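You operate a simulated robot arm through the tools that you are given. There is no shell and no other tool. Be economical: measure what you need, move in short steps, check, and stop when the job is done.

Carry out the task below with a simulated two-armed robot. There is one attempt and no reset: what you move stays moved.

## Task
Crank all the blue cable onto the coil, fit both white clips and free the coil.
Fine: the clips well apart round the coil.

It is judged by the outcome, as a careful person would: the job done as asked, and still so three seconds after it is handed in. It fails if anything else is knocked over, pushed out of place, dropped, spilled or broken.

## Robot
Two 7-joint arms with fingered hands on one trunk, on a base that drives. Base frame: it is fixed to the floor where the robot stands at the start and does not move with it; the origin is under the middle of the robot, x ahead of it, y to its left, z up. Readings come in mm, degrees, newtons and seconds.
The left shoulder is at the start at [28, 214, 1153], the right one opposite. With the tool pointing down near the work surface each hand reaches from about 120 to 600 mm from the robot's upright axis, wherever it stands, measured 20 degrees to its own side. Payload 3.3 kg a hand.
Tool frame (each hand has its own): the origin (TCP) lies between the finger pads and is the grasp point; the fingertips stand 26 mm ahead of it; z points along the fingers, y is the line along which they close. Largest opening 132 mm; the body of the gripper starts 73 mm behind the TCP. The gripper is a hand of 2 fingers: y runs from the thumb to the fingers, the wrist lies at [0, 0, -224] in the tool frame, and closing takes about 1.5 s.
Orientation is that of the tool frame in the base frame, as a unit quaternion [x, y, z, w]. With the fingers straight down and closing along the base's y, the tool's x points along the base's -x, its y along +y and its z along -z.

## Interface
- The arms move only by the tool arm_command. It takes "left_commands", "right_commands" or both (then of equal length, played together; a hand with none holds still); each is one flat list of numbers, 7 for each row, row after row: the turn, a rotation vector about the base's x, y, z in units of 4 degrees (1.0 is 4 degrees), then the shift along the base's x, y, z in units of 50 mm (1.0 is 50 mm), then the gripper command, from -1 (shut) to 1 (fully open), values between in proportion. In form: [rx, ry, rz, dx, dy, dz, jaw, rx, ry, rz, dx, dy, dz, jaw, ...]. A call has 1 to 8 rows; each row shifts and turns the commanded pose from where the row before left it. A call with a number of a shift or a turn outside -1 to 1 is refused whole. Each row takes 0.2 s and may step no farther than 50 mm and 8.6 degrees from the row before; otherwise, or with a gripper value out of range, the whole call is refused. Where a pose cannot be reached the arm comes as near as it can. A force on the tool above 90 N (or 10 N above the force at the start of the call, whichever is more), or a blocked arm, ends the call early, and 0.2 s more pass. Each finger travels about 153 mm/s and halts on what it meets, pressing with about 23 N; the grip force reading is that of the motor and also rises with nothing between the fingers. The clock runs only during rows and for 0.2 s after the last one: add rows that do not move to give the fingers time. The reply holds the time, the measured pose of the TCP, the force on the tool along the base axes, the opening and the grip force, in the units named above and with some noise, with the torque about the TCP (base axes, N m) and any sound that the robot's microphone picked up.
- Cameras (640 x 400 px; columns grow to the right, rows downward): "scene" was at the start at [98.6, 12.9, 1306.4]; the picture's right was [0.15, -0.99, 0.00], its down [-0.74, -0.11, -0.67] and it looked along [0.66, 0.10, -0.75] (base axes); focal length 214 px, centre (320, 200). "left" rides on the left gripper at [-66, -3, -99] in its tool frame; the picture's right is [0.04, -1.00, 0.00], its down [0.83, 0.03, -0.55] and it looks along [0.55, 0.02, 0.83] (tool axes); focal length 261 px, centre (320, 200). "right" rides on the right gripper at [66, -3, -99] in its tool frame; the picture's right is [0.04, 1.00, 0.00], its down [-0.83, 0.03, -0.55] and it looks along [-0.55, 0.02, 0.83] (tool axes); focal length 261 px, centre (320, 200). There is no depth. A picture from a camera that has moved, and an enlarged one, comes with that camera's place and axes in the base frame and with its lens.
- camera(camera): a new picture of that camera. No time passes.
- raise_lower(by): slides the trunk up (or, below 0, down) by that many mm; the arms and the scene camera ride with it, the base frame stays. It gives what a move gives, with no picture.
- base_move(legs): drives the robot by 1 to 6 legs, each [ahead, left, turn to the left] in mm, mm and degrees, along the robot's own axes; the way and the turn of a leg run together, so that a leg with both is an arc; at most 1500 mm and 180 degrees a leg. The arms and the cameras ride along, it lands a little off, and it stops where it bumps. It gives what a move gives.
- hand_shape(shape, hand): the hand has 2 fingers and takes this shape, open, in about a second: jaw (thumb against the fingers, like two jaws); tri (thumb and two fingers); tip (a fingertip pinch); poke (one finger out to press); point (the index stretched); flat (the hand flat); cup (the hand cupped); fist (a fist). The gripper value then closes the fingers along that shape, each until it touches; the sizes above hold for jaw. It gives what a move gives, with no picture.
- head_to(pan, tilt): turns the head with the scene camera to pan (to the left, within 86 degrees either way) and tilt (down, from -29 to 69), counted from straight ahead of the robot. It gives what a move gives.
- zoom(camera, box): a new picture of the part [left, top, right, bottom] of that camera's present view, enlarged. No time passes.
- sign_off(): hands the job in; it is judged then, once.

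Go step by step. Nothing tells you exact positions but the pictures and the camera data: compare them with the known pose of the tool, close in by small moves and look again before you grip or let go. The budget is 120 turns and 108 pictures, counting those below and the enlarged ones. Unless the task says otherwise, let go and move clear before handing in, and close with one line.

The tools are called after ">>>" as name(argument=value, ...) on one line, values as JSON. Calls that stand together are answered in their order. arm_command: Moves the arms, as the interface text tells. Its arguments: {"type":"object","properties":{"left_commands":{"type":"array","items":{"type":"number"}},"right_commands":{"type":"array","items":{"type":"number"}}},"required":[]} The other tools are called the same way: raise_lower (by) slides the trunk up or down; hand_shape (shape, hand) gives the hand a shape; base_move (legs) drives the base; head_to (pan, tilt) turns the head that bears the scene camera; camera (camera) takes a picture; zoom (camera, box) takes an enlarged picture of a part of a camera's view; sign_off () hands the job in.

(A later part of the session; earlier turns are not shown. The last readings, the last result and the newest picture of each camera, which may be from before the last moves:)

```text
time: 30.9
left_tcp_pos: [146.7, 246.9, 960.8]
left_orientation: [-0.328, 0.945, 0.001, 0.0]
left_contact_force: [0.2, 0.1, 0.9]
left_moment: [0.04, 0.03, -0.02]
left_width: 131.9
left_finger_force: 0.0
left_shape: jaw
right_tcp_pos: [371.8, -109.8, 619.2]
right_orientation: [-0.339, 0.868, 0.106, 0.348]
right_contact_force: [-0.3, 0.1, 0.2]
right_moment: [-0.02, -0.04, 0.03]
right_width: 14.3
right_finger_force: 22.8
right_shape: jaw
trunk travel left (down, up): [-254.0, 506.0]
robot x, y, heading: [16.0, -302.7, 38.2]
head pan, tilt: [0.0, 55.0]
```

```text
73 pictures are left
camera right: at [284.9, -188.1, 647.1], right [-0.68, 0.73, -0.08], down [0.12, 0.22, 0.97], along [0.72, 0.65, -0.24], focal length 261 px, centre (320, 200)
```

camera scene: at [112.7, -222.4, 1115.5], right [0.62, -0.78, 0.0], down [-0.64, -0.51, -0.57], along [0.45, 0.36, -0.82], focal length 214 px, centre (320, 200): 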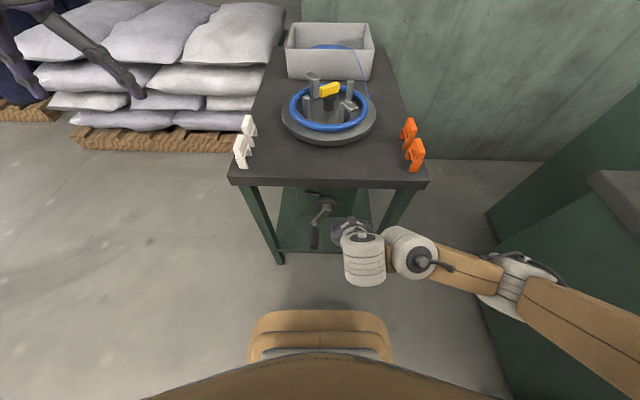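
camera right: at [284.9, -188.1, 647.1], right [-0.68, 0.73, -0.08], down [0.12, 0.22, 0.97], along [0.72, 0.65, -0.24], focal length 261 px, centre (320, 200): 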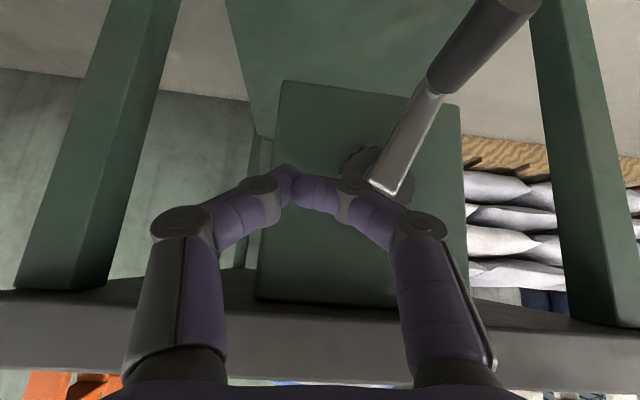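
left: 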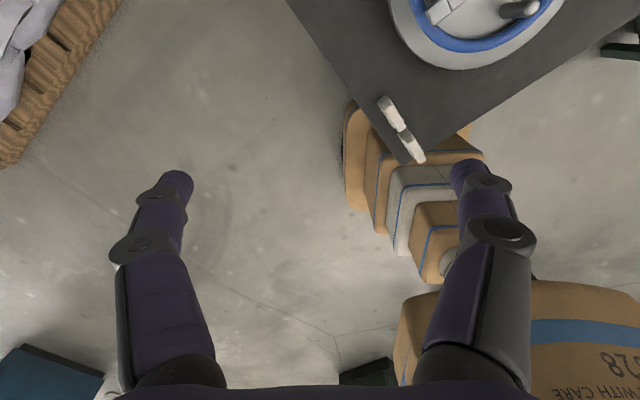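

The hand slipped off on the upstroke; the crank has stayed about 20–30° on. Locating the handle again precisely.

>>> zoom(camera="scene", box=[280, 185, 380, 255])

>>> zoom(camera="scene", box=[270, 40, 390, 150])

```text
5.71 times, centred on (330, 220) of scene
camera zoom: at [112.7, -222.4, 1115.5], right [0.62, -0.78, 0.0], down [-0.64, -0.51, -0.57], along [0.45, 0.36, -0.82], focal length 1226 px, centre (263, 86)
```

zoom: 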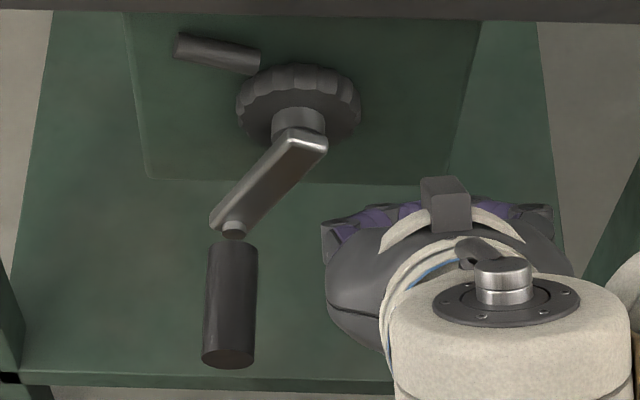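

```text
3.64 times, centred on (330, 95) of scene
camera zoom: at [112.7, -222.4, 1115.5], right [0.62, -0.78, 0.0], down [-0.64, -0.51, -0.57], along [0.45, 0.36, -0.82], focal length 780 px, centre (284, 582)
```

zoom: 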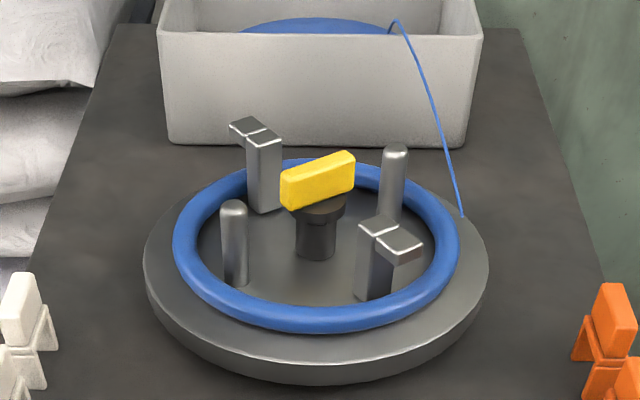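

Now I have it better: shaft axis at (left −14, z 582), crank radius ≈75 mm, handle at about 28° past bottom. Earlier I gripped with fingertips only; this time I'll grip deeper, fingers hooked under the handle.

>>> arm_command(right_commands=[0, 0, 0, -0.54, 0.69, 0, 0.2, 0, 0, 0, -0.54, 0.69, 0, 0.2, 0, 0, 0, 0, 0, -0.747, 0.2, 0, 0, 0, 0, 0, -0.747, 0.2, 0, 0, 0, 0, 0, -0.747, 0.2, 0, 0, 0, 0, 0, 0, 0.2])

>>> camera(camera="right")

```text
time: 32.2
left_tcp_pos: [147.9, 247.2, 960.9]
left_orientation: [-0.328, 0.945, 0.0, 0.001]
left_contact_force: [0.2, -1.2, 0.3]
left_moment: [0.0, -0.02, 0.02]
left_width: 132.0
left_finger_force: 0.1
left_shape: jaw
right_tcp_pos: [317.2, -43.7, 504.7]
right_orientation: [-0.339, 0.868, 0.106, 0.348]
right_contact_force: [0.3, -0.2, -0.8]
right_moment: [0.01, 0.02, -0.01]
right_width: 78.8
right_finger_force: 0.1
right_shape: jaw
trunk travel left (down, up): [-254.0, 506.0]
robot x, y, heading: [14.3, -301.7, 38.5]
head pan, tilt: [0.0, 55.0]
```

```text
70 pictures are left
camera right: at [231.8, -122.6, 532.4], right [-0.68, 0.73, -0.08], down [0.12, 0.22, 0.97], along [0.72, 0.65, -0.24], focal length 261 px, centre (320, 200)
```

right: 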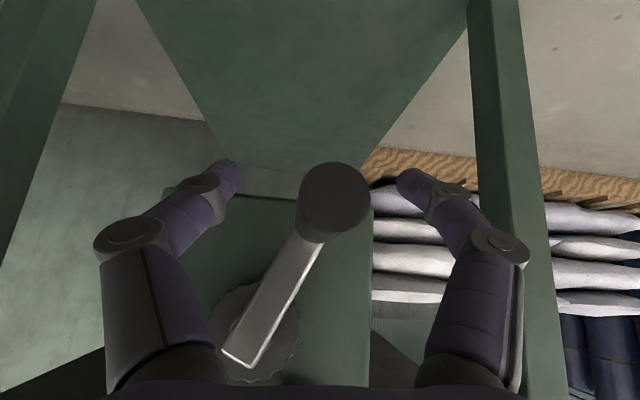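

Handle centred; radius refined to ≈77 mm about (−14, 579). Closing and starting the upstroke.

>>> arm_command(right_commands=[0, 0, 0, -0.02, 0.03, -0.04, -1, 0, 0, 0, 0, 0, 0, -1, 0, 0, 0, 0, 0, 0, -1])

>>> camera(camera="right")

```text
time: 33.0
left_tcp_pos: [147.4, 246.9, 959.7]
left_orientation: [-0.326, 0.945, 0.001, 0.001]
left_contact_force: [-0.1, 0.2, -0.1]
left_moment: [0.01, -0.03, -0.03]
left_width: 132.0
left_finger_force: 0.1
left_shape: jaw
right_tcp_pos: [316.4, -41.4, 502.2]
right_orientation: [-0.34, 0.867, 0.105, 0.348]
right_contact_force: [2.4, 5.4, -14.6]
right_moment: [-0.1, -0.02, -0.02]
right_width: 3.1
right_finger_force: 23.1
right_shape: jaw
trunk travel left (down, up): [-254.0, 506.0]
robot x, y, heading: [15.7, -303.4, 38.4]
head pan, tilt: [0.0, 55.0]
```

```text
69 pictures are left
camera right: at [230.8, -119.9, 531.1], right [-0.68, 0.73, -0.08], down [0.12, 0.22, 0.97], along [0.72, 0.65, -0.24], focal length 261 px, centre (320, 200)
```

right: 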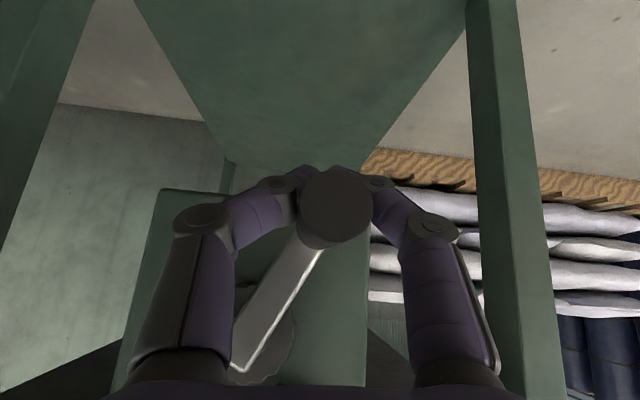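

The fingers are hooked closed beneath the handle. Cranking up and over.

>>> arm_command(right_commands=[0, 0, 0, -0.32, 0.412, 0.416, -1, 0, 0, 0, -0.183, 0.235, 0.596, -1, 0, 0, 0, -0.011, 0.014, 0.666, -1, 0, 0, 0, 0.163, -0.21, 0.612, -1, 0, 0, 0, 0.305, -0.393, 0.442, -1, 0, 0, 0, 0.392, -0.506, 0.19, -1])

>>> camera(camera="right")

```text
time: 33.5
left_tcp_pos: [145.2, 246.3, 963.0]
left_orientation: [-0.328, 0.945, 0.0, 0.002]
left_contact_force: [0.2, -0.6, 0.1]
left_moment: [0.03, -0.01, 0.02]
left_width: 131.8
left_finger_force: 0.0
left_shape: jaw
right_tcp_pos: [297.6, -24.2, 529.6]
right_orientation: [-0.344, 0.868, 0.099, 0.345]
right_contact_force: [-6.1, 5.4, 0.3]
right_moment: [-0.2, -0.14, -0.13]
right_width: 1.6
right_finger_force: 23.0
right_shape: jaw
trunk travel left (down, up): [-254.0, 506.0]
robot x, y, heading: [15.4, -303.3, 38.2]
head pan, tilt: [0.0, 55.0]
stopped in row 2 (right hand): the force on the tool passed its limit at 92 N (the readings are from after the stop); the commanded pose is now the measured one
```

```text
68 pictures are left
camera right: at [212.0, -101.8, 558.4], right [-0.68, 0.72, -0.09], down [0.12, 0.24, 0.96], along [0.72, 0.65, -0.25], focal length 261 px, centre (320, 200)
```

right: 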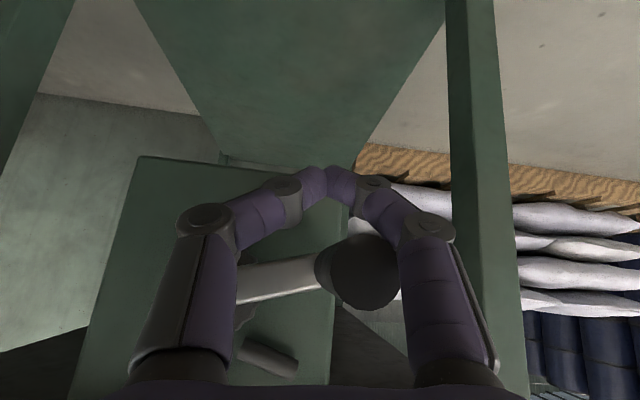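

The crank is at about 74° now with the handle loosely caged in the hand; the rotor has flywheel inertia, so I'll start more gently and follow the circle.

>>> arm_command(right_commands=[0, 0, 0, -0.177, 0.228, 0.444, -1, 0, 0, 0, -0.028, 0.036, 0.21, -1, 0, 0, 0, -0.005, 0.006, 0.348, -1, 0, 0, 0, 0.065, -0.084, 0.442, -1, 0, 0, 0, 0.174, -0.224, 0.454, -1, 0, 0, 0, 0.287, -0.37, 0.354, -1, 0, 0, 0, 0.348, -0.449, 0.152, -1, 0, 0, 0, 0.358, -0.461, -0.072, -1])

>>> camera(camera="right")

```text
time: 35.4
left_tcp_pos: [147.2, 246.8, 960.0]
left_orientation: [-0.329, 0.944, -0.001, 0.001]
left_contact_force: [0.4, 0.7, 0.5]
left_moment: [0.02, -0.02, -0.01]
left_width: 131.6
left_finger_force: 0.1
left_shape: jaw
right_tcp_pos: [351.3, -91.4, 643.1]
right_orientation: [-0.342, 0.868, 0.096, 0.346]
right_contact_force: [0.1, -0.1, -0.8]
right_moment: [-0.03, -0.01, -0.01]
right_width: 0.9
right_finger_force: 22.9
right_shape: jaw
trunk travel left (down, up): [-254.0, 506.0]
robot x, y, heading: [12.3, -301.5, 38.2]
head pan, tilt: [0.0, 55.0]
```

```text
67 pictures are left
camera right: at [265.1, -169.6, 671.7], right [-0.68, 0.72, -0.1], down [0.12, 0.24, 0.96], along [0.72, 0.65, -0.25], focal length 261 px, centre (320, 200)
```

right: 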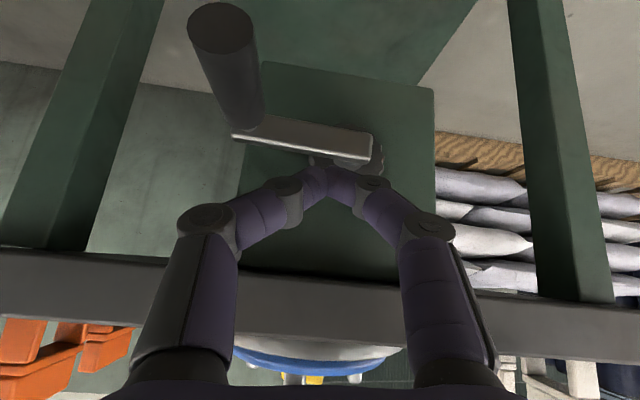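

The crank has gone over the top and now rests at about 272° (right side). Checking the rotor and bin progress.

>>> zoom(camera="scene", box=[270, 10, 390, 150])

>>> zoom(camera="scene", box=[280, 185, 380, 255])

```text
2.86 times, centred on (330, 80) of scene
camera zoom: at [112.9, -222.7, 1115.6], right [0.62, -0.79, 0.0], down [-0.64, -0.51, -0.57], along [0.45, 0.36, -0.82], focal length 613 px, centre (291, 543)
```

zoom: 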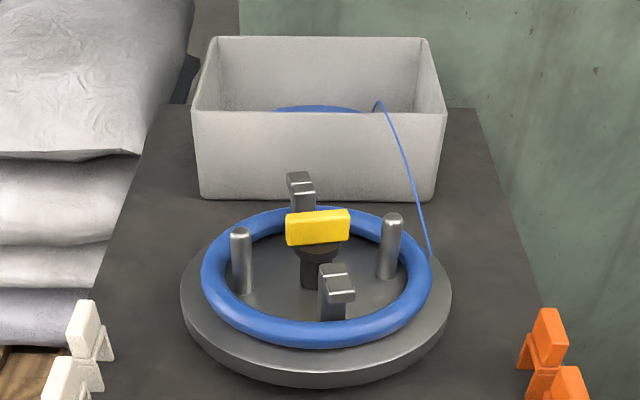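

```text
5.71 times, centred on (330, 220) of scene
camera zoom: at [112.9, -222.7, 1115.6], right [0.62, -0.79, 0.0], down [-0.64, -0.51, -0.57], along [0.45, 0.36, -0.82], focal length 1226 px, centre (263, 86)
```

zoom: 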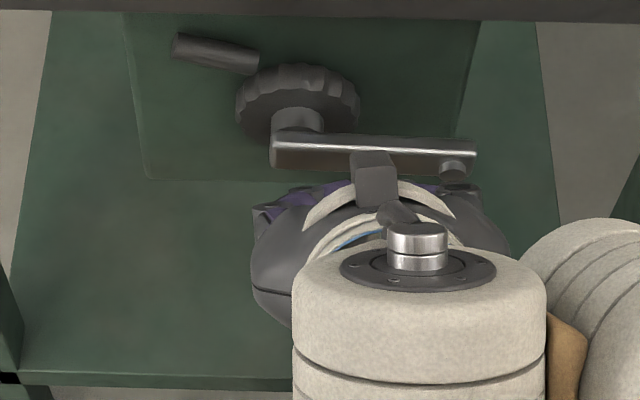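

Continuing: re-cage the handle at its current right-hand position (left −91, z 579).

>>> arm_command(right_commands=[0, 0, 0, 0.319, -0.411, 0.1, 0, 0, 0, 0, 0.319, -0.411, 0.1, 0, 0, 0, 0, 0, 0, -0.8, 0, 0, 0, 0, 0, 0, -0.8, 0, 0, 0, 0, 0, 0, 0, -1, 0, 0, 0, 0, 0, 0, -1, 0, 0, 0, 0, 0, 0, -1])

>>> camera(camera="right")

```text
time: 37.0
left_tcp_pos: [147.5, 245.9, 960.7]
left_orientation: [-0.327, 0.945, 0.0, 0.001]
left_contact_force: [0.6, -0.3, -0.3]
left_moment: [0.02, 0.01, -0.01]
left_width: 131.9
left_finger_force: 0.1
left_shape: jaw
right_tcp_pos: [383.3, -131.8, 574.4]
right_orientation: [-0.342, 0.868, 0.096, 0.346]
right_contact_force: [-0.1, -0.1, -0.7]
right_moment: [0.05, 0.0, 0.02]
right_width: 0.0
right_finger_force: 23.1
right_shape: jaw
trunk travel left (down, up): [-254.0, 506.0]
robot x, y, heading: [15.3, -300.7, 38.0]
head pan, tilt: [0.0, 55.0]
```

```text
64 pictures are left
camera right: at [297.5, -209.7, 602.8], right [-0.68, 0.72, -0.1], down [0.12, 0.24, 0.96], along [0.72, 0.65, -0.25], focal length 261 px, centre (320, 200)
```

right: 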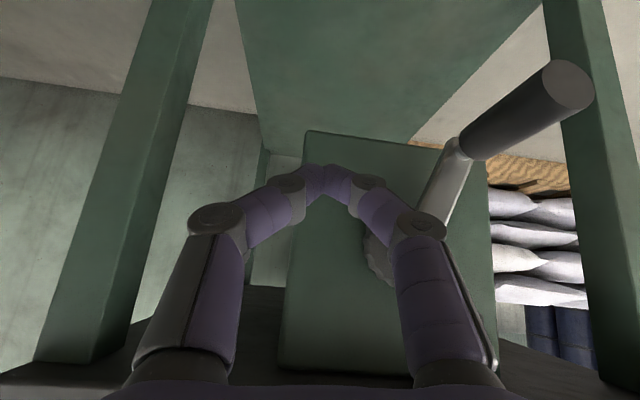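

The crank swung down by itself to about 23°. I'll cage it there again and then crank more slowly, staying caged.

>>> arm_command(right_commands=[0, 0, 0, -0.454, 0.585, 0, 0, 0, 0, 0, -0.454, 0.585, 0, 0, 0, 0, 0, -0.454, 0.585, 0, 0, 0, 0, 0, 0, 0, -0.72, 0, 0, 0, 0, 0, 0, -0.72, 0, 0, 0, 0, 0, 0, 0, -1, 0, 0, 0, 0, 0, 0, -1, 0, 0, 0, 0, 0, 0, -1])

>>> camera(camera="right")

```text
time: 38.8
left_tcp_pos: [147.0, 247.7, 960.6]
left_orientation: [-0.328, 0.945, 0.001, 0.001]
left_contact_force: [-0.3, -0.6, -0.8]
left_moment: [0.01, 0.01, -0.02]
left_width: 131.7
left_finger_force: 0.1
left_shape: jaw
right_tcp_pos: [316.4, -45.0, 501.3]
right_orientation: [-0.343, 0.868, 0.097, 0.345]
right_contact_force: [-2.7, 3.0, -3.1]
right_moment: [-0.09, -0.07, -0.02]
right_width: 0.0
right_finger_force: 22.9
right_shape: jaw
trunk travel left (down, up): [-254.0, 506.0]
robot x, y, heading: [17.0, -299.9, 38.3]
head pan, tilt: [0.0, 55.0]
```

```text
63 pictures are left
camera right: at [230.7, -122.6, 530.7], right [-0.68, 0.72, -0.1], down [0.12, 0.24, 0.96], along [0.72, 0.65, -0.25], focal length 261 px, centre (320, 200)
```

right: 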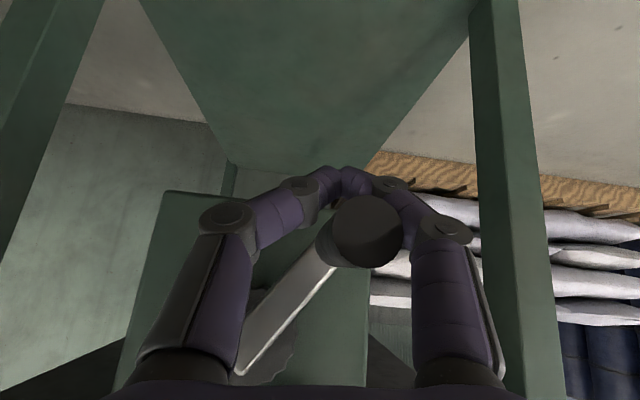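

Caged with the handle at about 37°. Slow steps up the left side.

>>> arm_command(right_commands=[0, 0, 0, -0.256, 0.33, 0.068, -1, 0, 0, 0, -0.09, 0.115, 0.156, -1, 0, 0, 0, -0.092, 0.119, 0.224, -1, 0, 0, 0, -0.072, 0.093, 0.27, -1, 0, 0, 0, -0.042, 0.054, 0.316, -1, 0, 0, 0, 0, 0, 0.32, -1, 0, 0, 0, 0.042, -0.054, 0.316, -1, 0, 0, 0, 0.08, -0.103, 0.294, -1])

>>> camera(camera="right")

```text
time: 40.5
left_tcp_pos: [146.3, 245.6, 959.7]
left_orientation: [-0.328, 0.945, 0.001, 0.001]
left_contact_force: [0.2, 0.6, -0.2]
left_moment: [0.01, 0.0, -0.01]
left_width: 131.6
left_finger_force: 0.1
left_shape: jaw
right_tcp_pos: [291.5, -17.0, 602.2]
right_orientation: [-0.342, 0.868, 0.096, 0.346]
right_contact_force: [1.0, -0.7, -0.2]
right_moment: [-0.03, 0.01, 0.0]
right_width: 0.0
right_finger_force: 22.6
right_shape: jaw
trunk travel left (down, up): [-254.0, 506.0]
robot x, y, heading: [15.0, -302.1, 38.3]
head pan, tilt: [0.0, 55.0]
```

```text
62 pictures are left
camera right: at [206.1, -94.5, 631.9], right [-0.68, 0.72, -0.1], down [0.12, 0.24, 0.96], along [0.72, 0.65, -0.25], focal length 261 px, centre (320, 200)
```

right: 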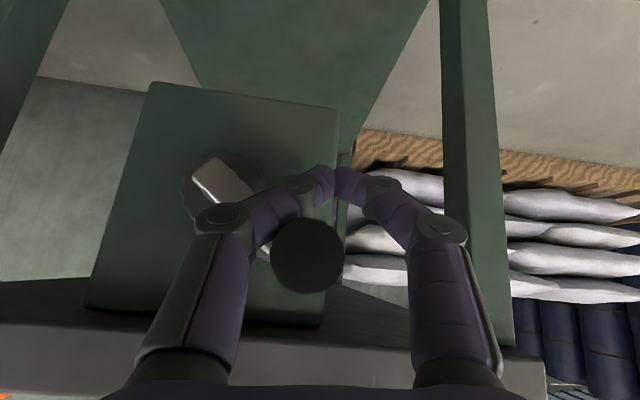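

Works well: handle still caged at about 127°. Continuing over the top.

>>> arm_command(right_commands=[0, 0, 0, 0.161, -0.207, 0.218, -1, 0, 0, 0, 0.143, -0.185, 0.192, -1, 0, 0, 0, 0.179, -0.231, 0.154, -1, 0, 0, 0, 0.195, -0.251, 0.092, -1, 0, 0, 0, 0.202, -0.261, 0.022, -1, 0, 0, 0, 0.216, -0.278, -0.052, -1, 0, 0, 0, 0.205, -0.264, -0.13, -1, 0, 0, 0, 0.18, -0.232, -0.204, -1])

>>> camera(camera="right")

```text
time: 42.4
left_tcp_pos: [148.2, 246.1, 959.6]
left_orientation: [-0.328, 0.945, -0.001, 0.001]
left_contact_force: [0.3, -0.3, 0.3]
left_moment: [-0.01, 0.01, 0.01]
left_width: 132.0
left_finger_force: 0.1
left_shape: jaw
right_tcp_pos: [369.0, -115.8, 611.8]
right_orientation: [-0.342, 0.869, 0.091, 0.346]
right_contact_force: [5.8, -15.1, -17.7]
right_moment: [0.39, 0.15, 0.05]
right_width: 0.0
right_finger_force: 22.7
right_shape: jaw
trunk travel left (down, up): [-254.0, 506.0]
robot x, y, heading: [14.3, -300.0, 38.1]
head pan, tilt: [0.0, 55.0]
```

```text
61 pictures are left
camera right: at [282.3, -192.3, 641.2], right [-0.68, 0.73, -0.11], down [0.12, 0.25, 0.96], along [0.72, 0.64, -0.26], focal length 261 px, centre (320, 200)
```

right: 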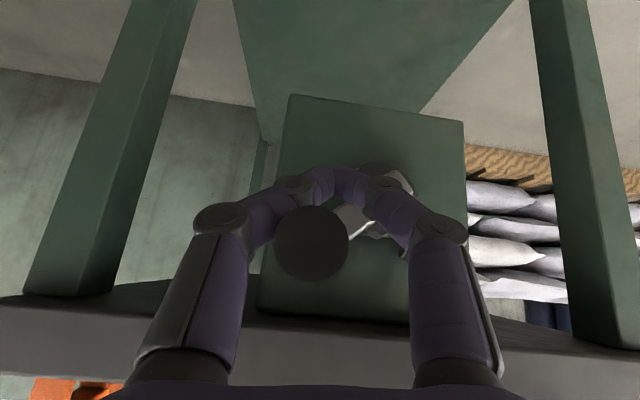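

Still caged at about 228°. Bringing it down the right side.

>>> arm_command(right_commands=[0, 0, 0, 0.145, -0.186, -0.366, -1, 0, 0, 0, 0.087, -0.112, -0.328, -1, 0, 0, 0, 0.042, -0.054, -0.38, -1, 0, 0, 0, -0.02, 0.025, -0.41, -1, 0, 0, 0, -0.085, 0.109, -0.39, -1, 0, 0, 0, -0.143, 0.185, -0.34, -1, 0, 0, 0, -0.192, 0.248, -0.268, -1, 0, 0, 0, -0.228, 0.294, -0.176, -1])

>>> camera(camera="right")

>>> zoom(camera="scene", box=[270, 10, 390, 150])

```text
time: 44.1
left_tcp_pos: [147.1, 246.9, 960.8]
left_orientation: [-0.328, 0.945, 0.0, 0.001]
left_contact_force: [0.0, -0.1, 0.0]
left_moment: [-0.01, -0.01, 0.03]
left_width: 131.7
left_finger_force: 0.2
left_shape: jaw
right_tcp_pos: [347.8, -86.4, 485.0]
right_orientation: [-0.343, 0.868, 0.095, 0.346]
right_contact_force: [0.6, -0.8, -0.6]
right_moment: [0.01, 0.0, -0.02]
right_width: 0.0
right_finger_force: 23.1
right_shape: jaw
trunk travel left (down, up): [-254.0, 506.0]
robot x, y, heading: [17.4, -303.9, 38.3]
head pan, tilt: [0.0, 55.0]
```

```text
60 pictures are left
camera right: at [261.4, -164.4, 513.2], right [-0.68, 0.72, -0.1], down [0.12, 0.24, 0.96], along [0.72, 0.65, -0.25], focal length 261 px, centre (320, 200)
```

right: 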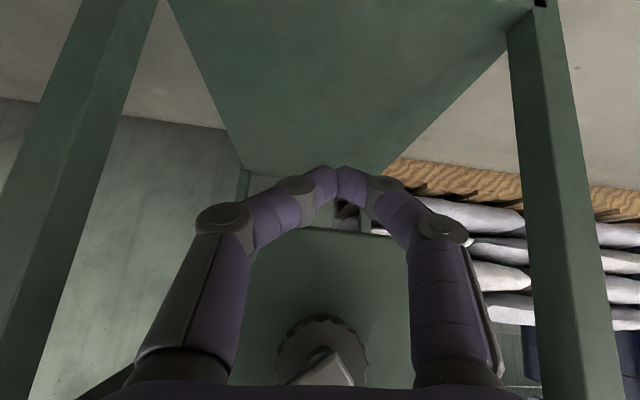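

```text
2.86 times, centred on (330, 80) of scene
camera zoom: at [112.8, -222.6, 1115.5], right [0.62, -0.79, 0.0], down [-0.64, -0.51, -0.57], along [0.45, 0.36, -0.82], focal length 613 px, centre (291, 543)
```

zoom: 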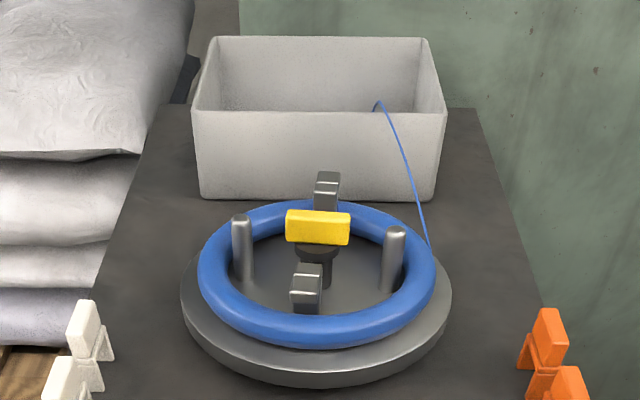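

Big progress: the coil has thickened and the bin coil is nearly gone. The handle slipped out near the top; locating it.

>>> zoom(camera="scene", box=[280, 185, 380, 255])

```text
5.71 times, centred on (330, 220) of scene
camera zoom: at [112.8, -222.6, 1115.5], right [0.62, -0.79, 0.0], down [-0.64, -0.51, -0.57], along [0.45, 0.36, -0.82], focal length 1226 px, centre (263, 86)
```

zoom: 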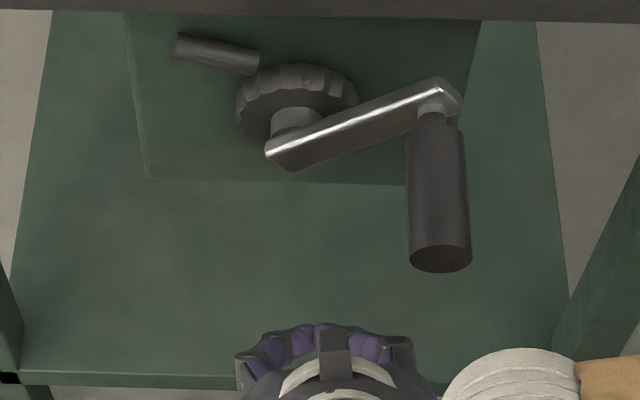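

The handle waits at about 233° (upper right). My palm passes in front of it, so it can't be pulled down by the cage; I'll go around and push it down with the closed fingertips from above.

>>> arm_command(right_commands=[0, 0, 0, -0.474, -0.368, 0, -1, 0, 0, 0, -0.474, -0.368, 0, -1, 0, 0, 0, 0.13, -0.166, 0.97, -1, 0, 0, 0, 0.13, -0.166, 0.97, -1, 0, 0, 0, 0.13, -0.166, 0.97, -1, 0, 0, 0, 0.13, -0.166, 0.97, -1, 0, 0, 0, 0.474, 0.368, 0, -1, 0, 0, 0, 0.474, 0.368, 0, -1])

>>> camera(camera="right")

```text
time: 46.0
left_tcp_pos: [146.9, 247.8, 960.4]
left_orientation: [-0.327, 0.945, 0.0, 0.001]
left_contact_force: [-0.6, 0.6, 0.1]
left_moment: [0.01, 0.0, 0.01]
left_width: 132.0
left_finger_force: 0.1
left_shape: jaw
right_tcp_pos: [382.5, -120.3, 657.9]
right_orientation: [-0.343, 0.868, 0.095, 0.346]
right_contact_force: [0.4, -0.6, -0.3]
right_moment: [-0.01, 0.01, 0.02]
right_width: 0.0
right_finger_force: 22.9
right_shape: jaw
right hand out of reach, approached as far as the arm can: row 6
trunk travel left (down, up): [-254.0, 506.0]
robot x, y, heading: [14.5, -303.2, 38.7]
head pan, tilt: [0.0, 55.0]
```

```text
57 pictures are left
camera right: at [295.8, -197.8, 687.5], right [-0.68, 0.72, -0.1], down [0.12, 0.24, 0.96], along [0.72, 0.65, -0.25], focal length 261 px, centre (320, 200)
```

right: 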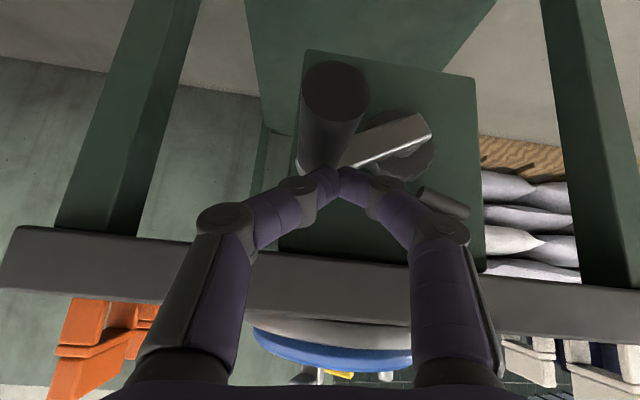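

The fingertips sit right on top of the handle. Pushing it down around the right side.

>>> arm_command(right_commands=[0, 0, 0, -0.012, 0.016, -0.262, -1, 0, 0, 0, 0.118, -0.152, -0.38, -1, 0, 0, 0, 0.053, -0.068, -0.416, -1, 0, 0, 0, -0.016, 0.021, -0.426, -1, 0, 0, 0, -0.081, 0.104, -0.404, -1, 0, 0, 0, -0.143, 0.185, -0.354, -1, 0, 0, 0, -0.195, 0.251, -0.284, -1, 0, 0, 0, -0.233, 0.3, -0.192, -1])

>>> camera(camera="right")

>>> camera(camera="scene")

```text
time: 47.8
left_tcp_pos: [147.7, 246.0, 961.0]
left_orientation: [-0.329, 0.944, 0.0, 0.001]
left_contact_force: [0.0, 0.2, 1.2]
left_moment: [0.02, -0.03, 0.01]
left_width: 131.9
left_finger_force: 0.1
left_shape: jaw
right_tcp_pos: [359.7, -84.2, 521.3]
right_orientation: [-0.343, 0.868, 0.097, 0.346]
right_contact_force: [0.6, -0.8, 0.2]
right_moment: [0.01, -0.01, -0.03]
right_width: 0.2
right_finger_force: 23.3
right_shape: jaw
trunk travel left (down, up): [-254.0, 506.0]
robot x, y, heading: [16.8, -299.5, 38.4]
head pan, tilt: [0.0, 55.0]
```

```text
56 pictures are left
camera right: at [273.2, -162.8, 550.2], right [-0.68, 0.72, -0.1], down [0.12, 0.24, 0.96], along [0.72, 0.65, -0.25], focal length 261 px, centre (320, 200)
```

right: 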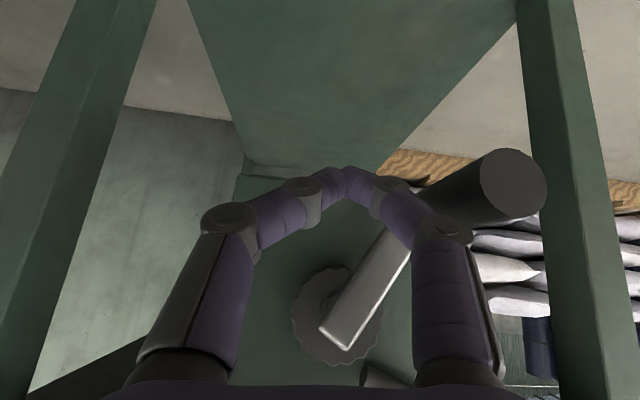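

```text
55 pictures are left
camera scene: at [112.8, -222.6, 1115.5], right [0.62, -0.79, 0.0], down [-0.64, -0.51, -0.57], along [0.45, 0.36, -0.82], focal length 214 px, centre (320, 200)
```

scene: 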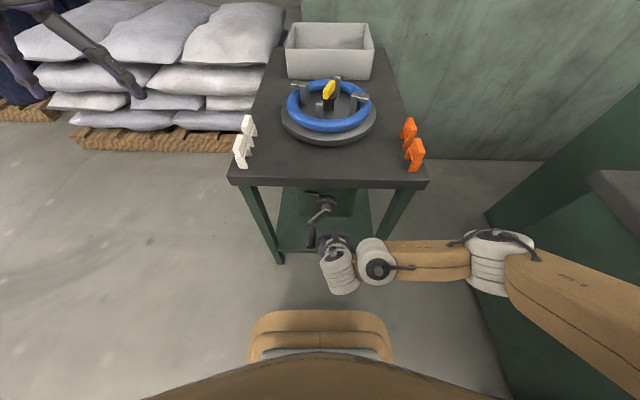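

The thread between bin and rotor seems gone. Zooming in to verify everything is wound.

>>> zoom(camera="scene", box=[270, 10, 390, 150])

```text
2.86 times, centred on (330, 80) of scene
camera zoom: at [112.8, -222.6, 1115.5], right [0.62, -0.79, 0.0], down [-0.64, -0.51, -0.57], along [0.45, 0.36, -0.82], focal length 613 px, centre (291, 543)
```

zoom: 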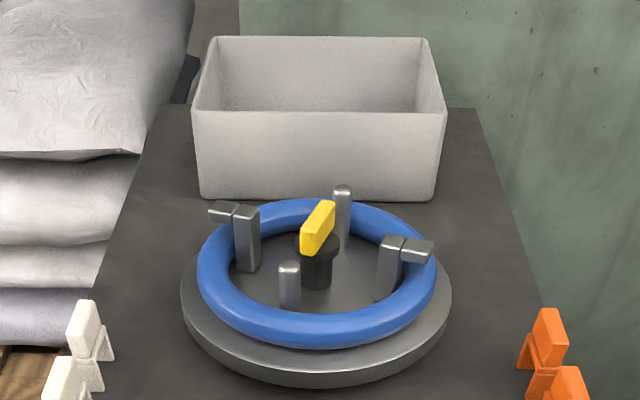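

All cable is on the coil. Now I withdraw the right hand, raise the trunk and straighten the hand, to move on to the clips.

>>> arm_command(right_commands=[0, 0, 0, -0.632, -0.49, 0, -1, 0, 0, 0, -0.632, -0.49, 0, -1])

>>> raise_lower(by=180)

>>> arm_command(right_commands=[-0.771, 0.984, 0, 0.1, -0.12, 0.5, 0, -0.771, 0.984, 0, 0.1, -0.12, 0.5, 0, -0.771, 0.984, 0, 0.1, -0.12, 0.5, 0, -0.771, 0.984, 0, 0.1, -0.12, 0.5, 0, -0.771, 0.984, 0, 0.1, -0.12, 0.5, 0, -0.771, 0.984, 0, 0.1, -0.12, 0.5, 0, -0.771, 0.984, 0, 0.1, -0.12, 0.5, 0, -0.771, 0.984, 0, 0.1, -0.12, 0.5, 0])

>>> camera(camera="scene")

```text
time: 48.4
left_tcp_pos: [147.5, 245.1, 960.0]
left_orientation: [-0.328, 0.945, 0.001, 0.001]
left_contact_force: [0.2, -0.3, 1.1]
left_moment: [0.0, 0.01, -0.02]
left_width: 132.0
left_finger_force: 0.1
left_shape: jaw
right_tcp_pos: [294.9, -133.0, 520.7]
right_orientation: [-0.342, 0.868, 0.096, 0.346]
right_contact_force: [-0.4, -0.4, 0.1]
right_moment: [0.0, 0.0, 0.04]
right_width: 0.0
right_finger_force: 23.4
right_shape: jaw
trunk travel left (down, up): [-254.0, 506.0]
robot x, y, heading: [12.0, -299.8, 38.2]
head pan, tilt: [0.0, 55.0]
```

```text
time: 50.4
left_tcp_pos: [148.7, 246.6, 1139.5]
left_orientation: [-0.329, 0.944, 0.001, 0.001]
left_contact_force: [0.1, -0.8, -0.1]
left_moment: [0.0, 0.0, 0.03]
left_width: 131.9
left_finger_force: 0.2
left_shape: jaw
right_tcp_pos: [295.0, -135.3, 699.2]
right_orientation: [-0.343, 0.868, 0.096, 0.346]
right_contact_force: [0.0, 0.2, -0.2]
right_moment: [0.01, 0.01, 0.03]
right_width: 0.1
right_finger_force: 23.3
right_shape: jaw
trunk travel left (down, up): [-434.0, 326.0]
robot x, y, heading: [15.5, -302.8, 38.6]
head pan, tilt: [0.0, 55.0]
```

```text
time: 52.1
left_tcp_pos: [148.3, 245.5, 1141.0]
left_orientation: [-0.328, 0.945, 0.001, 0.002]
left_contact_force: [-0.8, 1.0, 1.0]
left_moment: [0.02, 0.0, 0.0]
left_width: 131.8
left_finger_force: 0.0
left_shape: jaw
right_tcp_pos: [357.9, -269.1, 730.8]
right_orientation: [-0.369, 0.929, 0.004, 0.033]
right_contact_force: [0.4, -0.4, 0.0]
right_moment: [-0.02, 0.02, -0.02]
right_width: 66.1
right_finger_force: 0.0
right_shape: jaw
right hand out of reach, approached as far as the arm can: row 5, 6, 7, 8
trunk travel left (down, up): [-434.0, 326.0]
robot x, y, heading: [12.9, -302.5, 38.2]
head pan, tilt: [0.0, 55.0]
```

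```text
53 pictures are left
camera scene: at [87.6, -243.6, 1297.6], right [0.62, -0.78, 0.0], down [-0.64, -0.51, -0.57], along [0.45, 0.36, -0.82], focal length 214 px, centre (320, 200)
```

scene: 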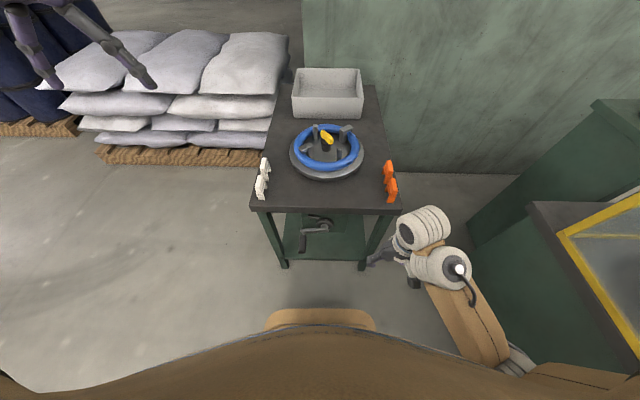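

Raising the right hand clear and getting ready to drive forward.

>>> arm_command(right_commands=[0, 0, 0, 0.2, 0, 0.8, 0, 0, 0, 0, 0.2, -0.1, 0.8, 0, 0, 0, 0, 0.2, -0.1, 0.8, 0, 0, 0, 0, 0.2, -0.1, 0.8, 0, 0, 0, 0, 0, 0, 0.8, 0, 0, 0, 0, 0, 0, 0.8, 0])

>>> zoom(camera="scene", box=[240, 60, 410, 210])

```text
time: 53.5
left_tcp_pos: [146.9, 247.5, 1140.8]
left_orientation: [-0.329, 0.944, 0.0, 0.002]
left_contact_force: [-0.2, 0.2, 0.2]
left_moment: [-0.04, -0.01, -0.01]
left_width: 131.9
left_finger_force: 0.1
left_shape: jaw
right_tcp_pos: [361.5, -279.6, 733.7]
right_orientation: [-0.369, 0.929, 0.001, 0.02]
right_contact_force: [-0.5, -0.5, 0.9]
right_moment: [0.01, 0.0, -0.01]
right_width: 65.8
right_finger_force: 0.0
right_shape: jaw
right hand out of reach, approached as far as the arm can: row 1, 2, 3, 4, 5, 6
trunk travel left (down, up): [-434.0, 326.0]
robot x, y, heading: [15.0, -301.6, 38.5]
head pan, tilt: [0.0, 55.0]
```

```text
2.67 times, centred on (325, 135) of scene
camera zoom: at [87.6, -242.5, 1297.5], right [0.62, -0.78, 0.0], down [-0.64, -0.51, -0.57], along [0.45, 0.36, -0.82], focal length 572 px, centre (307, 373)
```

zoom: 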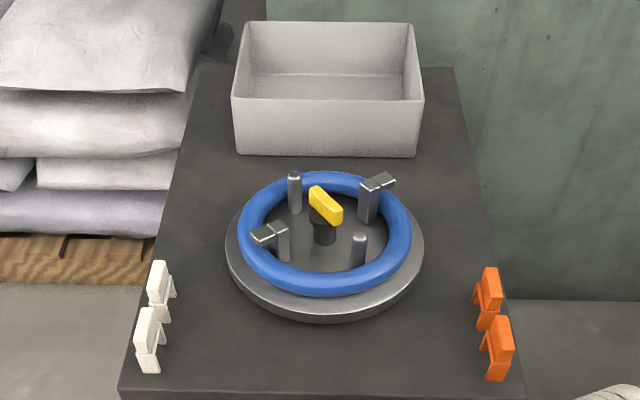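

The bin is empty and hooks now sit far-right/near-left, leaving left and right of the coil free for clips. The right arm is stuck in a joint limit; trying another direction.

>>> arm_command(right_commands=[0, 0, 0, 0.1, 0.6, 0.3, 0, 0, 0, 0, 0.1, 0.6, 0.3, 0, 0, 0, 0, 0.1, 0.6, 0.5, 0, 0, 0, 0, 0, 0, 0.9, 0, 0, 0, 0, 0, 0, 0.9, 0])

>>> camera(camera="scene")

```text
time: 54.8
left_tcp_pos: [147.4, 246.5, 1140.7]
left_orientation: [-0.328, 0.945, 0.0, 0.001]
left_contact_force: [0.3, 0.1, 0.2]
left_moment: [0.02, -0.02, -0.03]
left_width: 132.0
left_finger_force: 0.0
left_shape: jaw
right_tcp_pos: [362.9, -268.7, 730.1]
right_orientation: [-0.369, 0.929, 0.0, 0.018]
right_contact_force: [-0.1, -0.3, 0.7]
right_moment: [0.02, 0.03, -0.04]
right_width: 65.9
right_finger_force: 0.1
right_shape: jaw
right hand out of reach, approached as far as the arm can: row 1, 2, 3, 4, 5
trunk travel left (down, up): [-434.0, 326.0]
robot x, y, heading: [12.5, -301.2, 38.4]
head pan, tilt: [0.0, 55.0]
```

```text
51 pictures are left
camera scene: at [87.6, -242.3, 1297.5], right [0.62, -0.78, 0.0], down [-0.64, -0.51, -0.57], along [0.45, 0.36, -0.82], focal length 214 px, centre (320, 200)
```

scene: 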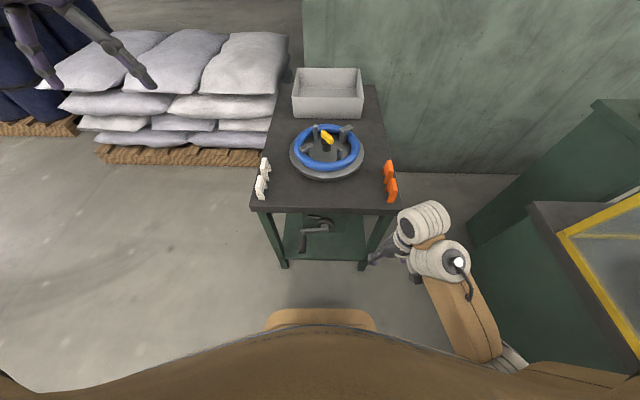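

The commanded pose likely ran away from the arm; I'll walk the command back to the tilted pose I know it could hold.

>>> arm_command(right_commands=[0.771, -0.984, 0, -0.1, -0.08, -0.98, 0, 0.771, -0.984, 0, -0.1, -0.08, -0.98, 0, 0.771, -0.984, 0, -0.1, -0.08, -0.98, 0, 0.771, -0.984, 0, -0.1, -0.08, -0.98, 0, 0.771, -0.984, 0, -0.1, -0.08, -0.98, 0, 0.771, -0.984, 0, -0.1, -0.08, -0.98, 0, 0.771, -0.984, 0, -0.1, -0.08, -0.98, 0, 0.771, -0.984, 0, -0.1, -0.08, -0.98, 0])

>>> camera(camera="scene")

```text
time: 56.5
left_tcp_pos: [148.5, 245.3, 1140.3]
left_orientation: [-0.328, 0.945, 0.001, 0.001]
left_contact_force: [1.1, -0.1, -0.1]
left_moment: [-0.02, -0.03, 0.0]
left_width: 131.8
left_finger_force: 0.0
left_shape: jaw
right_tcp_pos: [352.3, -293.6, 464.0]
right_orientation: [-0.349, 0.878, 0.081, 0.317]
right_contact_force: [-0.2, 0.5, -0.4]
right_moment: [0.04, 0.01, 0.02]
right_width: 66.0
right_finger_force: 0.1
right_shape: jaw
right hand out of reach, approached as far as the arm can: row 7, 8
trunk travel left (down, up): [-434.0, 326.0]
robot x, y, heading: [19.2, -301.8, 38.3]
head pan, tilt: [0.0, 55.0]
```

```text
50 pictures are left
camera scene: at [87.5, -243.6, 1297.6], right [0.62, -0.78, 0.0], down [-0.64, -0.51, -0.57], along [0.45, 0.36, -0.82], focal length 214 px, centre (320, 200)
```

scene: 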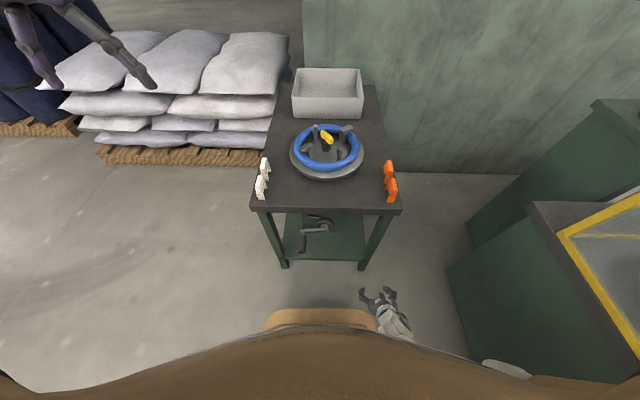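

The command does follow the reached pose. Retracing to the earlier good tilted pose, up and in front of the table.

>>> arm_command(right_commands=[0, 0, 0, -0.22, 0.6, 0.74, 0, 0, 0, 0, -0.22, 0.6, 0.74, 0, 0, 0, 0, -0.22, 0.6, 0.74, 0, 0, 0, 0, -0.22, 0.6, 0.74, 0, 0, 0, 0, -0.22, 0.6, 0.74, 0, 0, 0, 0, 0, 0, 0.9, 0, 0, 0, 0, 0.3, 0.2, 0.9, 0, 0, 0, 0, 0.3, 0.2, 0.9, 0])

>>> camera(camera="scene")

```text
time: 57.9
left_tcp_pos: [146.5, 246.8, 1140.7]
left_orientation: [-0.327, 0.945, 0.0, 0.002]
left_contact_force: [-0.5, -0.4, 0.2]
left_moment: [-0.02, 0.0, 0.0]
left_width: 131.8
left_finger_force: 0.1
left_shape: jaw
right_tcp_pos: [357.7, -215.5, 636.1]
right_orientation: [-0.373, 0.863, -0.005, 0.341]
right_contact_force: [0.1, 0.9, 1.1]
right_moment: [0.0, 0.02, 0.0]
right_width: 66.1
right_finger_force: 0.1
right_shape: jaw
trunk travel left (down, up): [-434.0, 326.0]
robot x, y, heading: [16.5, -299.9, 38.3]
head pan, tilt: [0.0, 55.0]
stopped in row 6 (right hand): the arm was blocked; the commanded pose is now the measured one
```

```text
49 pictures are left
camera scene: at [87.5, -242.8, 1297.7], right [0.62, -0.79, 0.0], down [-0.64, -0.51, -0.57], along [0.45, 0.36, -0.82], focal length 214 px, centre (320, 200)
```

scene: 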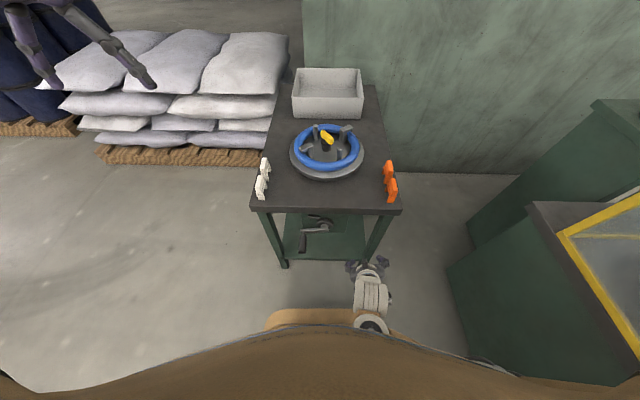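

The elbow is folded against my body. I'll back up to get room, then extend the arm forward and up.

>>> base_move(legs=[[-220, 0, 0]])

>>> arm_command(right_commands=[0, 0, 0, 0.8, 0.55, 0, 0, 0, 0, 0, 0.8, 0.55, 0, 0, 0, 0, 0, 0.8, 0.55, 0.1, 0, 0, 0, 0, 0.6, 0.4, 0.6, 0, 0, 0, 0, 0, 0, 0.95, 0, 0, 0, 0, 0, 0, 0.95, 0, 0, 0, 0, 0, 0, 0.95, 0, 0, 0, 0, 0, 0, 0.95, 0])

>>> camera(camera="scene")

```text
time: 59.6
left_tcp_pos: [-24.9, 109.4, 1142.2]
left_orientation: [-0.326, 0.945, 0.001, 0.001]
left_contact_force: [-0.4, -0.4, 0.4]
left_moment: [0.0, -0.04, 0.0]
left_width: 132.1
left_finger_force: 0.1
left_shape: jaw
right_tcp_pos: [183.6, -352.1, 636.8]
right_orientation: [-0.372, 0.864, -0.005, 0.341]
right_contact_force: [0.4, -0.7, -0.1]
right_moment: [0.0, 0.03, 0.01]
right_width: 65.8
right_finger_force: 0.1
right_shape: jaw
trunk travel left (down, up): [-434.0, 326.0]
robot x, y, heading: [-163.1, -437.2, 38.2]
head pan, tilt: [0.0, 55.0]
```

```text
time: 61.4
left_tcp_pos: [-25.3, 111.5, 1140.2]
left_orientation: [-0.326, 0.945, 0.0, 0.001]
left_contact_force: [-0.7, 0.0, 0.4]
left_moment: [0.0, 0.0, -0.02]
left_width: 131.8
left_finger_force: 0.0
left_shape: jaw
right_tcp_pos: [333.6, -248.4, 862.1]
right_orientation: [-0.372, 0.864, -0.006, 0.34]
right_contact_force: [-0.5, -0.2, 0.5]
right_moment: [-0.06, -0.02, 0.02]
right_width: 66.0
right_finger_force: 0.1
right_shape: jaw
trunk travel left (down, up): [-434.0, 326.0]
robot x, y, heading: [-158.8, -440.4, 38.1]
head pan, tilt: [0.0, 55.0]
```

```text
48 pictures are left
camera scene: at [-85.2, -378.6, 1297.5], right [0.62, -0.79, 0.0], down [-0.64, -0.51, -0.57], along [0.45, 0.35, -0.82], focal length 214 px, centre (320, 200)
```

scene: 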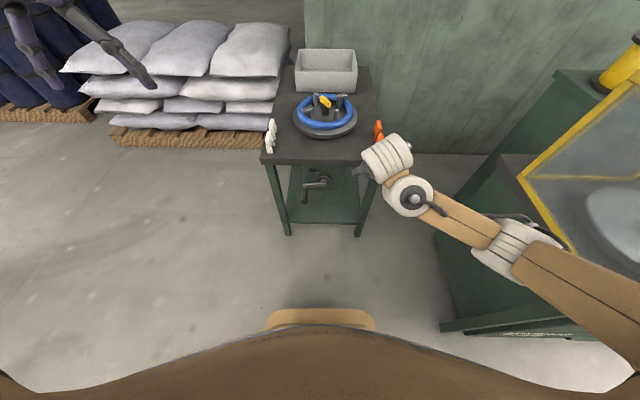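

Free now. Straightening the right hand and raising it to its parking height like at the start.

>>> arm_command(right_commands=[-0.771, 0.984, 0, -0.2, -0.18, 0.75, 0, -0.771, 0.984, 0, -0.2, -0.18, 0.75, 0, -0.771, 0.984, 0, -0.2, -0.18, 0.75, 0, -0.771, 0.984, 0, -0.2, -0.18, 0.75, 0, -0.771, 0.984, 0, -0.2, -0.18, 0.75, 0, -0.771, 0.984, 0, -0.2, -0.18, 0.75, 0, -0.771, 0.984, 0, -0.2, -0.18, 0.75, 0, -0.771, 0.984, 0, -0.2, -0.18, 0.75, 0])

>>> base_move(legs=[[350, 0, 0]])

>>> camera(camera="scene")

>>> camera(camera="left")

```text
time: 63.2
left_tcp_pos: [-24.0, 109.3, 1140.9]
left_orientation: [-0.327, 0.945, 0.0, 0.002]
left_contact_force: [-0.5, -0.3, -1.0]
left_moment: [-0.02, -0.01, -0.01]
left_width: 132.0
left_finger_force: 0.1
left_shape: jaw
right_tcp_pos: [324.6, -265.2, 904.5]
right_orientation: [-0.387, 0.881, -0.024, 0.269]
right_contact_force: [0.2, 0.2, 0.3]
right_moment: [0.02, 0.0, 0.03]
right_width: 65.8
right_finger_force: 0.0
right_shape: jaw
right hand out of reach, approached as far as the arm can: row 2, 3, 4, 5, 6, 7, 8
trunk travel left (down, up): [-434.0, 326.0]
robot x, y, heading: [-157.0, -436.1, 37.9]
head pan, tilt: [0.0, 55.0]
```

```text
time: 65.4
left_tcp_pos: [252.7, 326.7, 1140.3]
left_orientation: [-0.326, 0.945, 0.0, 0.001]
left_contact_force: [0.1, 0.6, -0.1]
left_moment: [0.0, -0.01, 0.01]
left_width: 131.8
left_finger_force: 0.1
left_shape: jaw
right_tcp_pos: [599.7, -49.7, 904.6]
right_orientation: [-0.388, 0.881, -0.023, 0.269]
right_contact_force: [0.2, 0.4, 0.1]
right_moment: [0.02, 0.0, -0.02]
right_width: 66.1
right_finger_force: 0.0
right_shape: jaw
trunk travel left (down, up): [-434.0, 326.0]
robot x, y, heading: [116.8, -225.5, 38.2]
head pan, tilt: [0.0, 55.0]
```

```text
47 pictures are left
camera scene: at [190.6, -162.5, 1297.4], right [0.62, -0.79, 0.0], down [-0.64, -0.51, -0.57], along [0.45, 0.35, -0.82], focal length 214 px, centre (320, 200)
```

scene: 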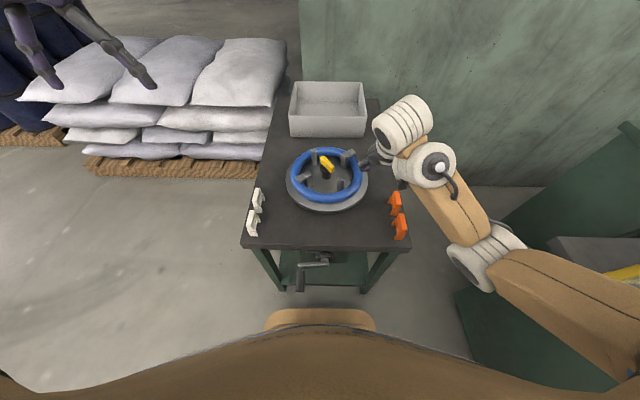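

```text
46 pictures are left
camera left: at [304.2, 365.6, 1238.3], right [0.58, -0.81, 0.0], down [-0.68, -0.49, 0.55], along [-0.45, -0.32, -0.83], focal length 261 px, centre (320, 200)
```

left: 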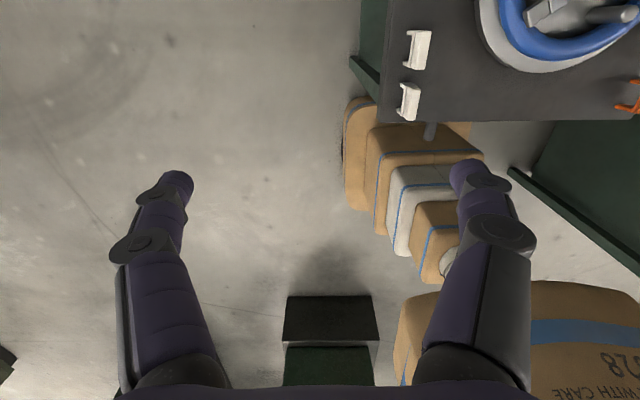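

Now at the table. Zooming in on the white clips to understand their shape.

>>> zoom(camera="left", box=[370, 10, 470, 130])

>>> zoom(camera="scene", box=[230, 180, 290, 250])

>>> zoom(camera="scene", box=[280, 135, 380, 220])

```text
3.33 times, centred on (420, 70) of left
camera zoom: at [304.2, 365.6, 1238.3], right [0.58, -0.81, 0.0], down [-0.68, -0.49, 0.55], along [-0.45, -0.32, -0.83], focal length 869 px, centre (-13, 633)
```

zoom: 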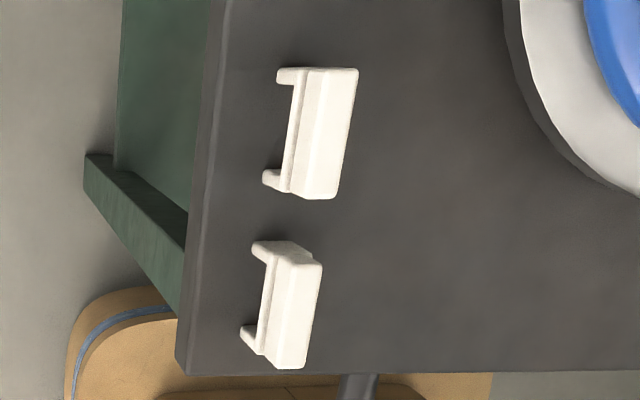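

```text
5.71 times, centred on (260, 215) of scene
camera zoom: at [190.6, -162.5, 1297.4], right [0.62, -0.79, 0.0], down [-0.64, -0.51, -0.57], along [0.45, 0.35, -0.82], focal length 1226 px, centre (663, 114)
```

zoom: 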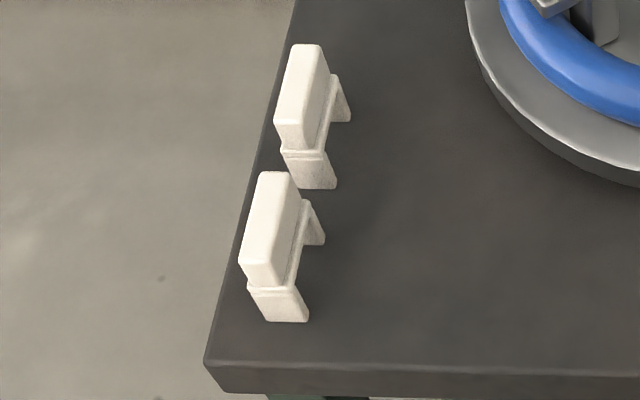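

```text
4.71 times, centred on (330, 178) of scene
camera zoom: at [190.6, -162.5, 1297.4], right [0.62, -0.79, 0.0], down [-0.64, -0.51, -0.57], along [0.45, 0.35, -0.82], focal length 1009 px, centre (273, 306)
```

zoom: 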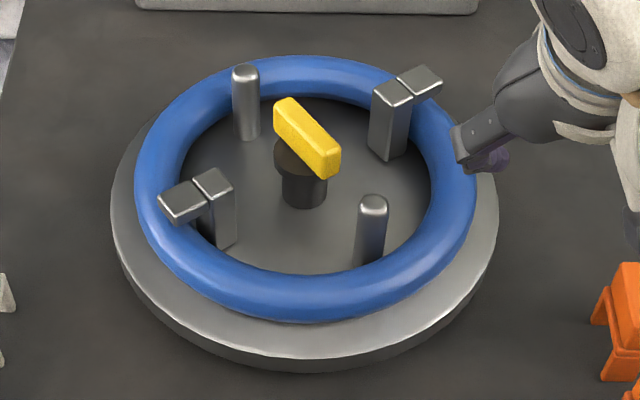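

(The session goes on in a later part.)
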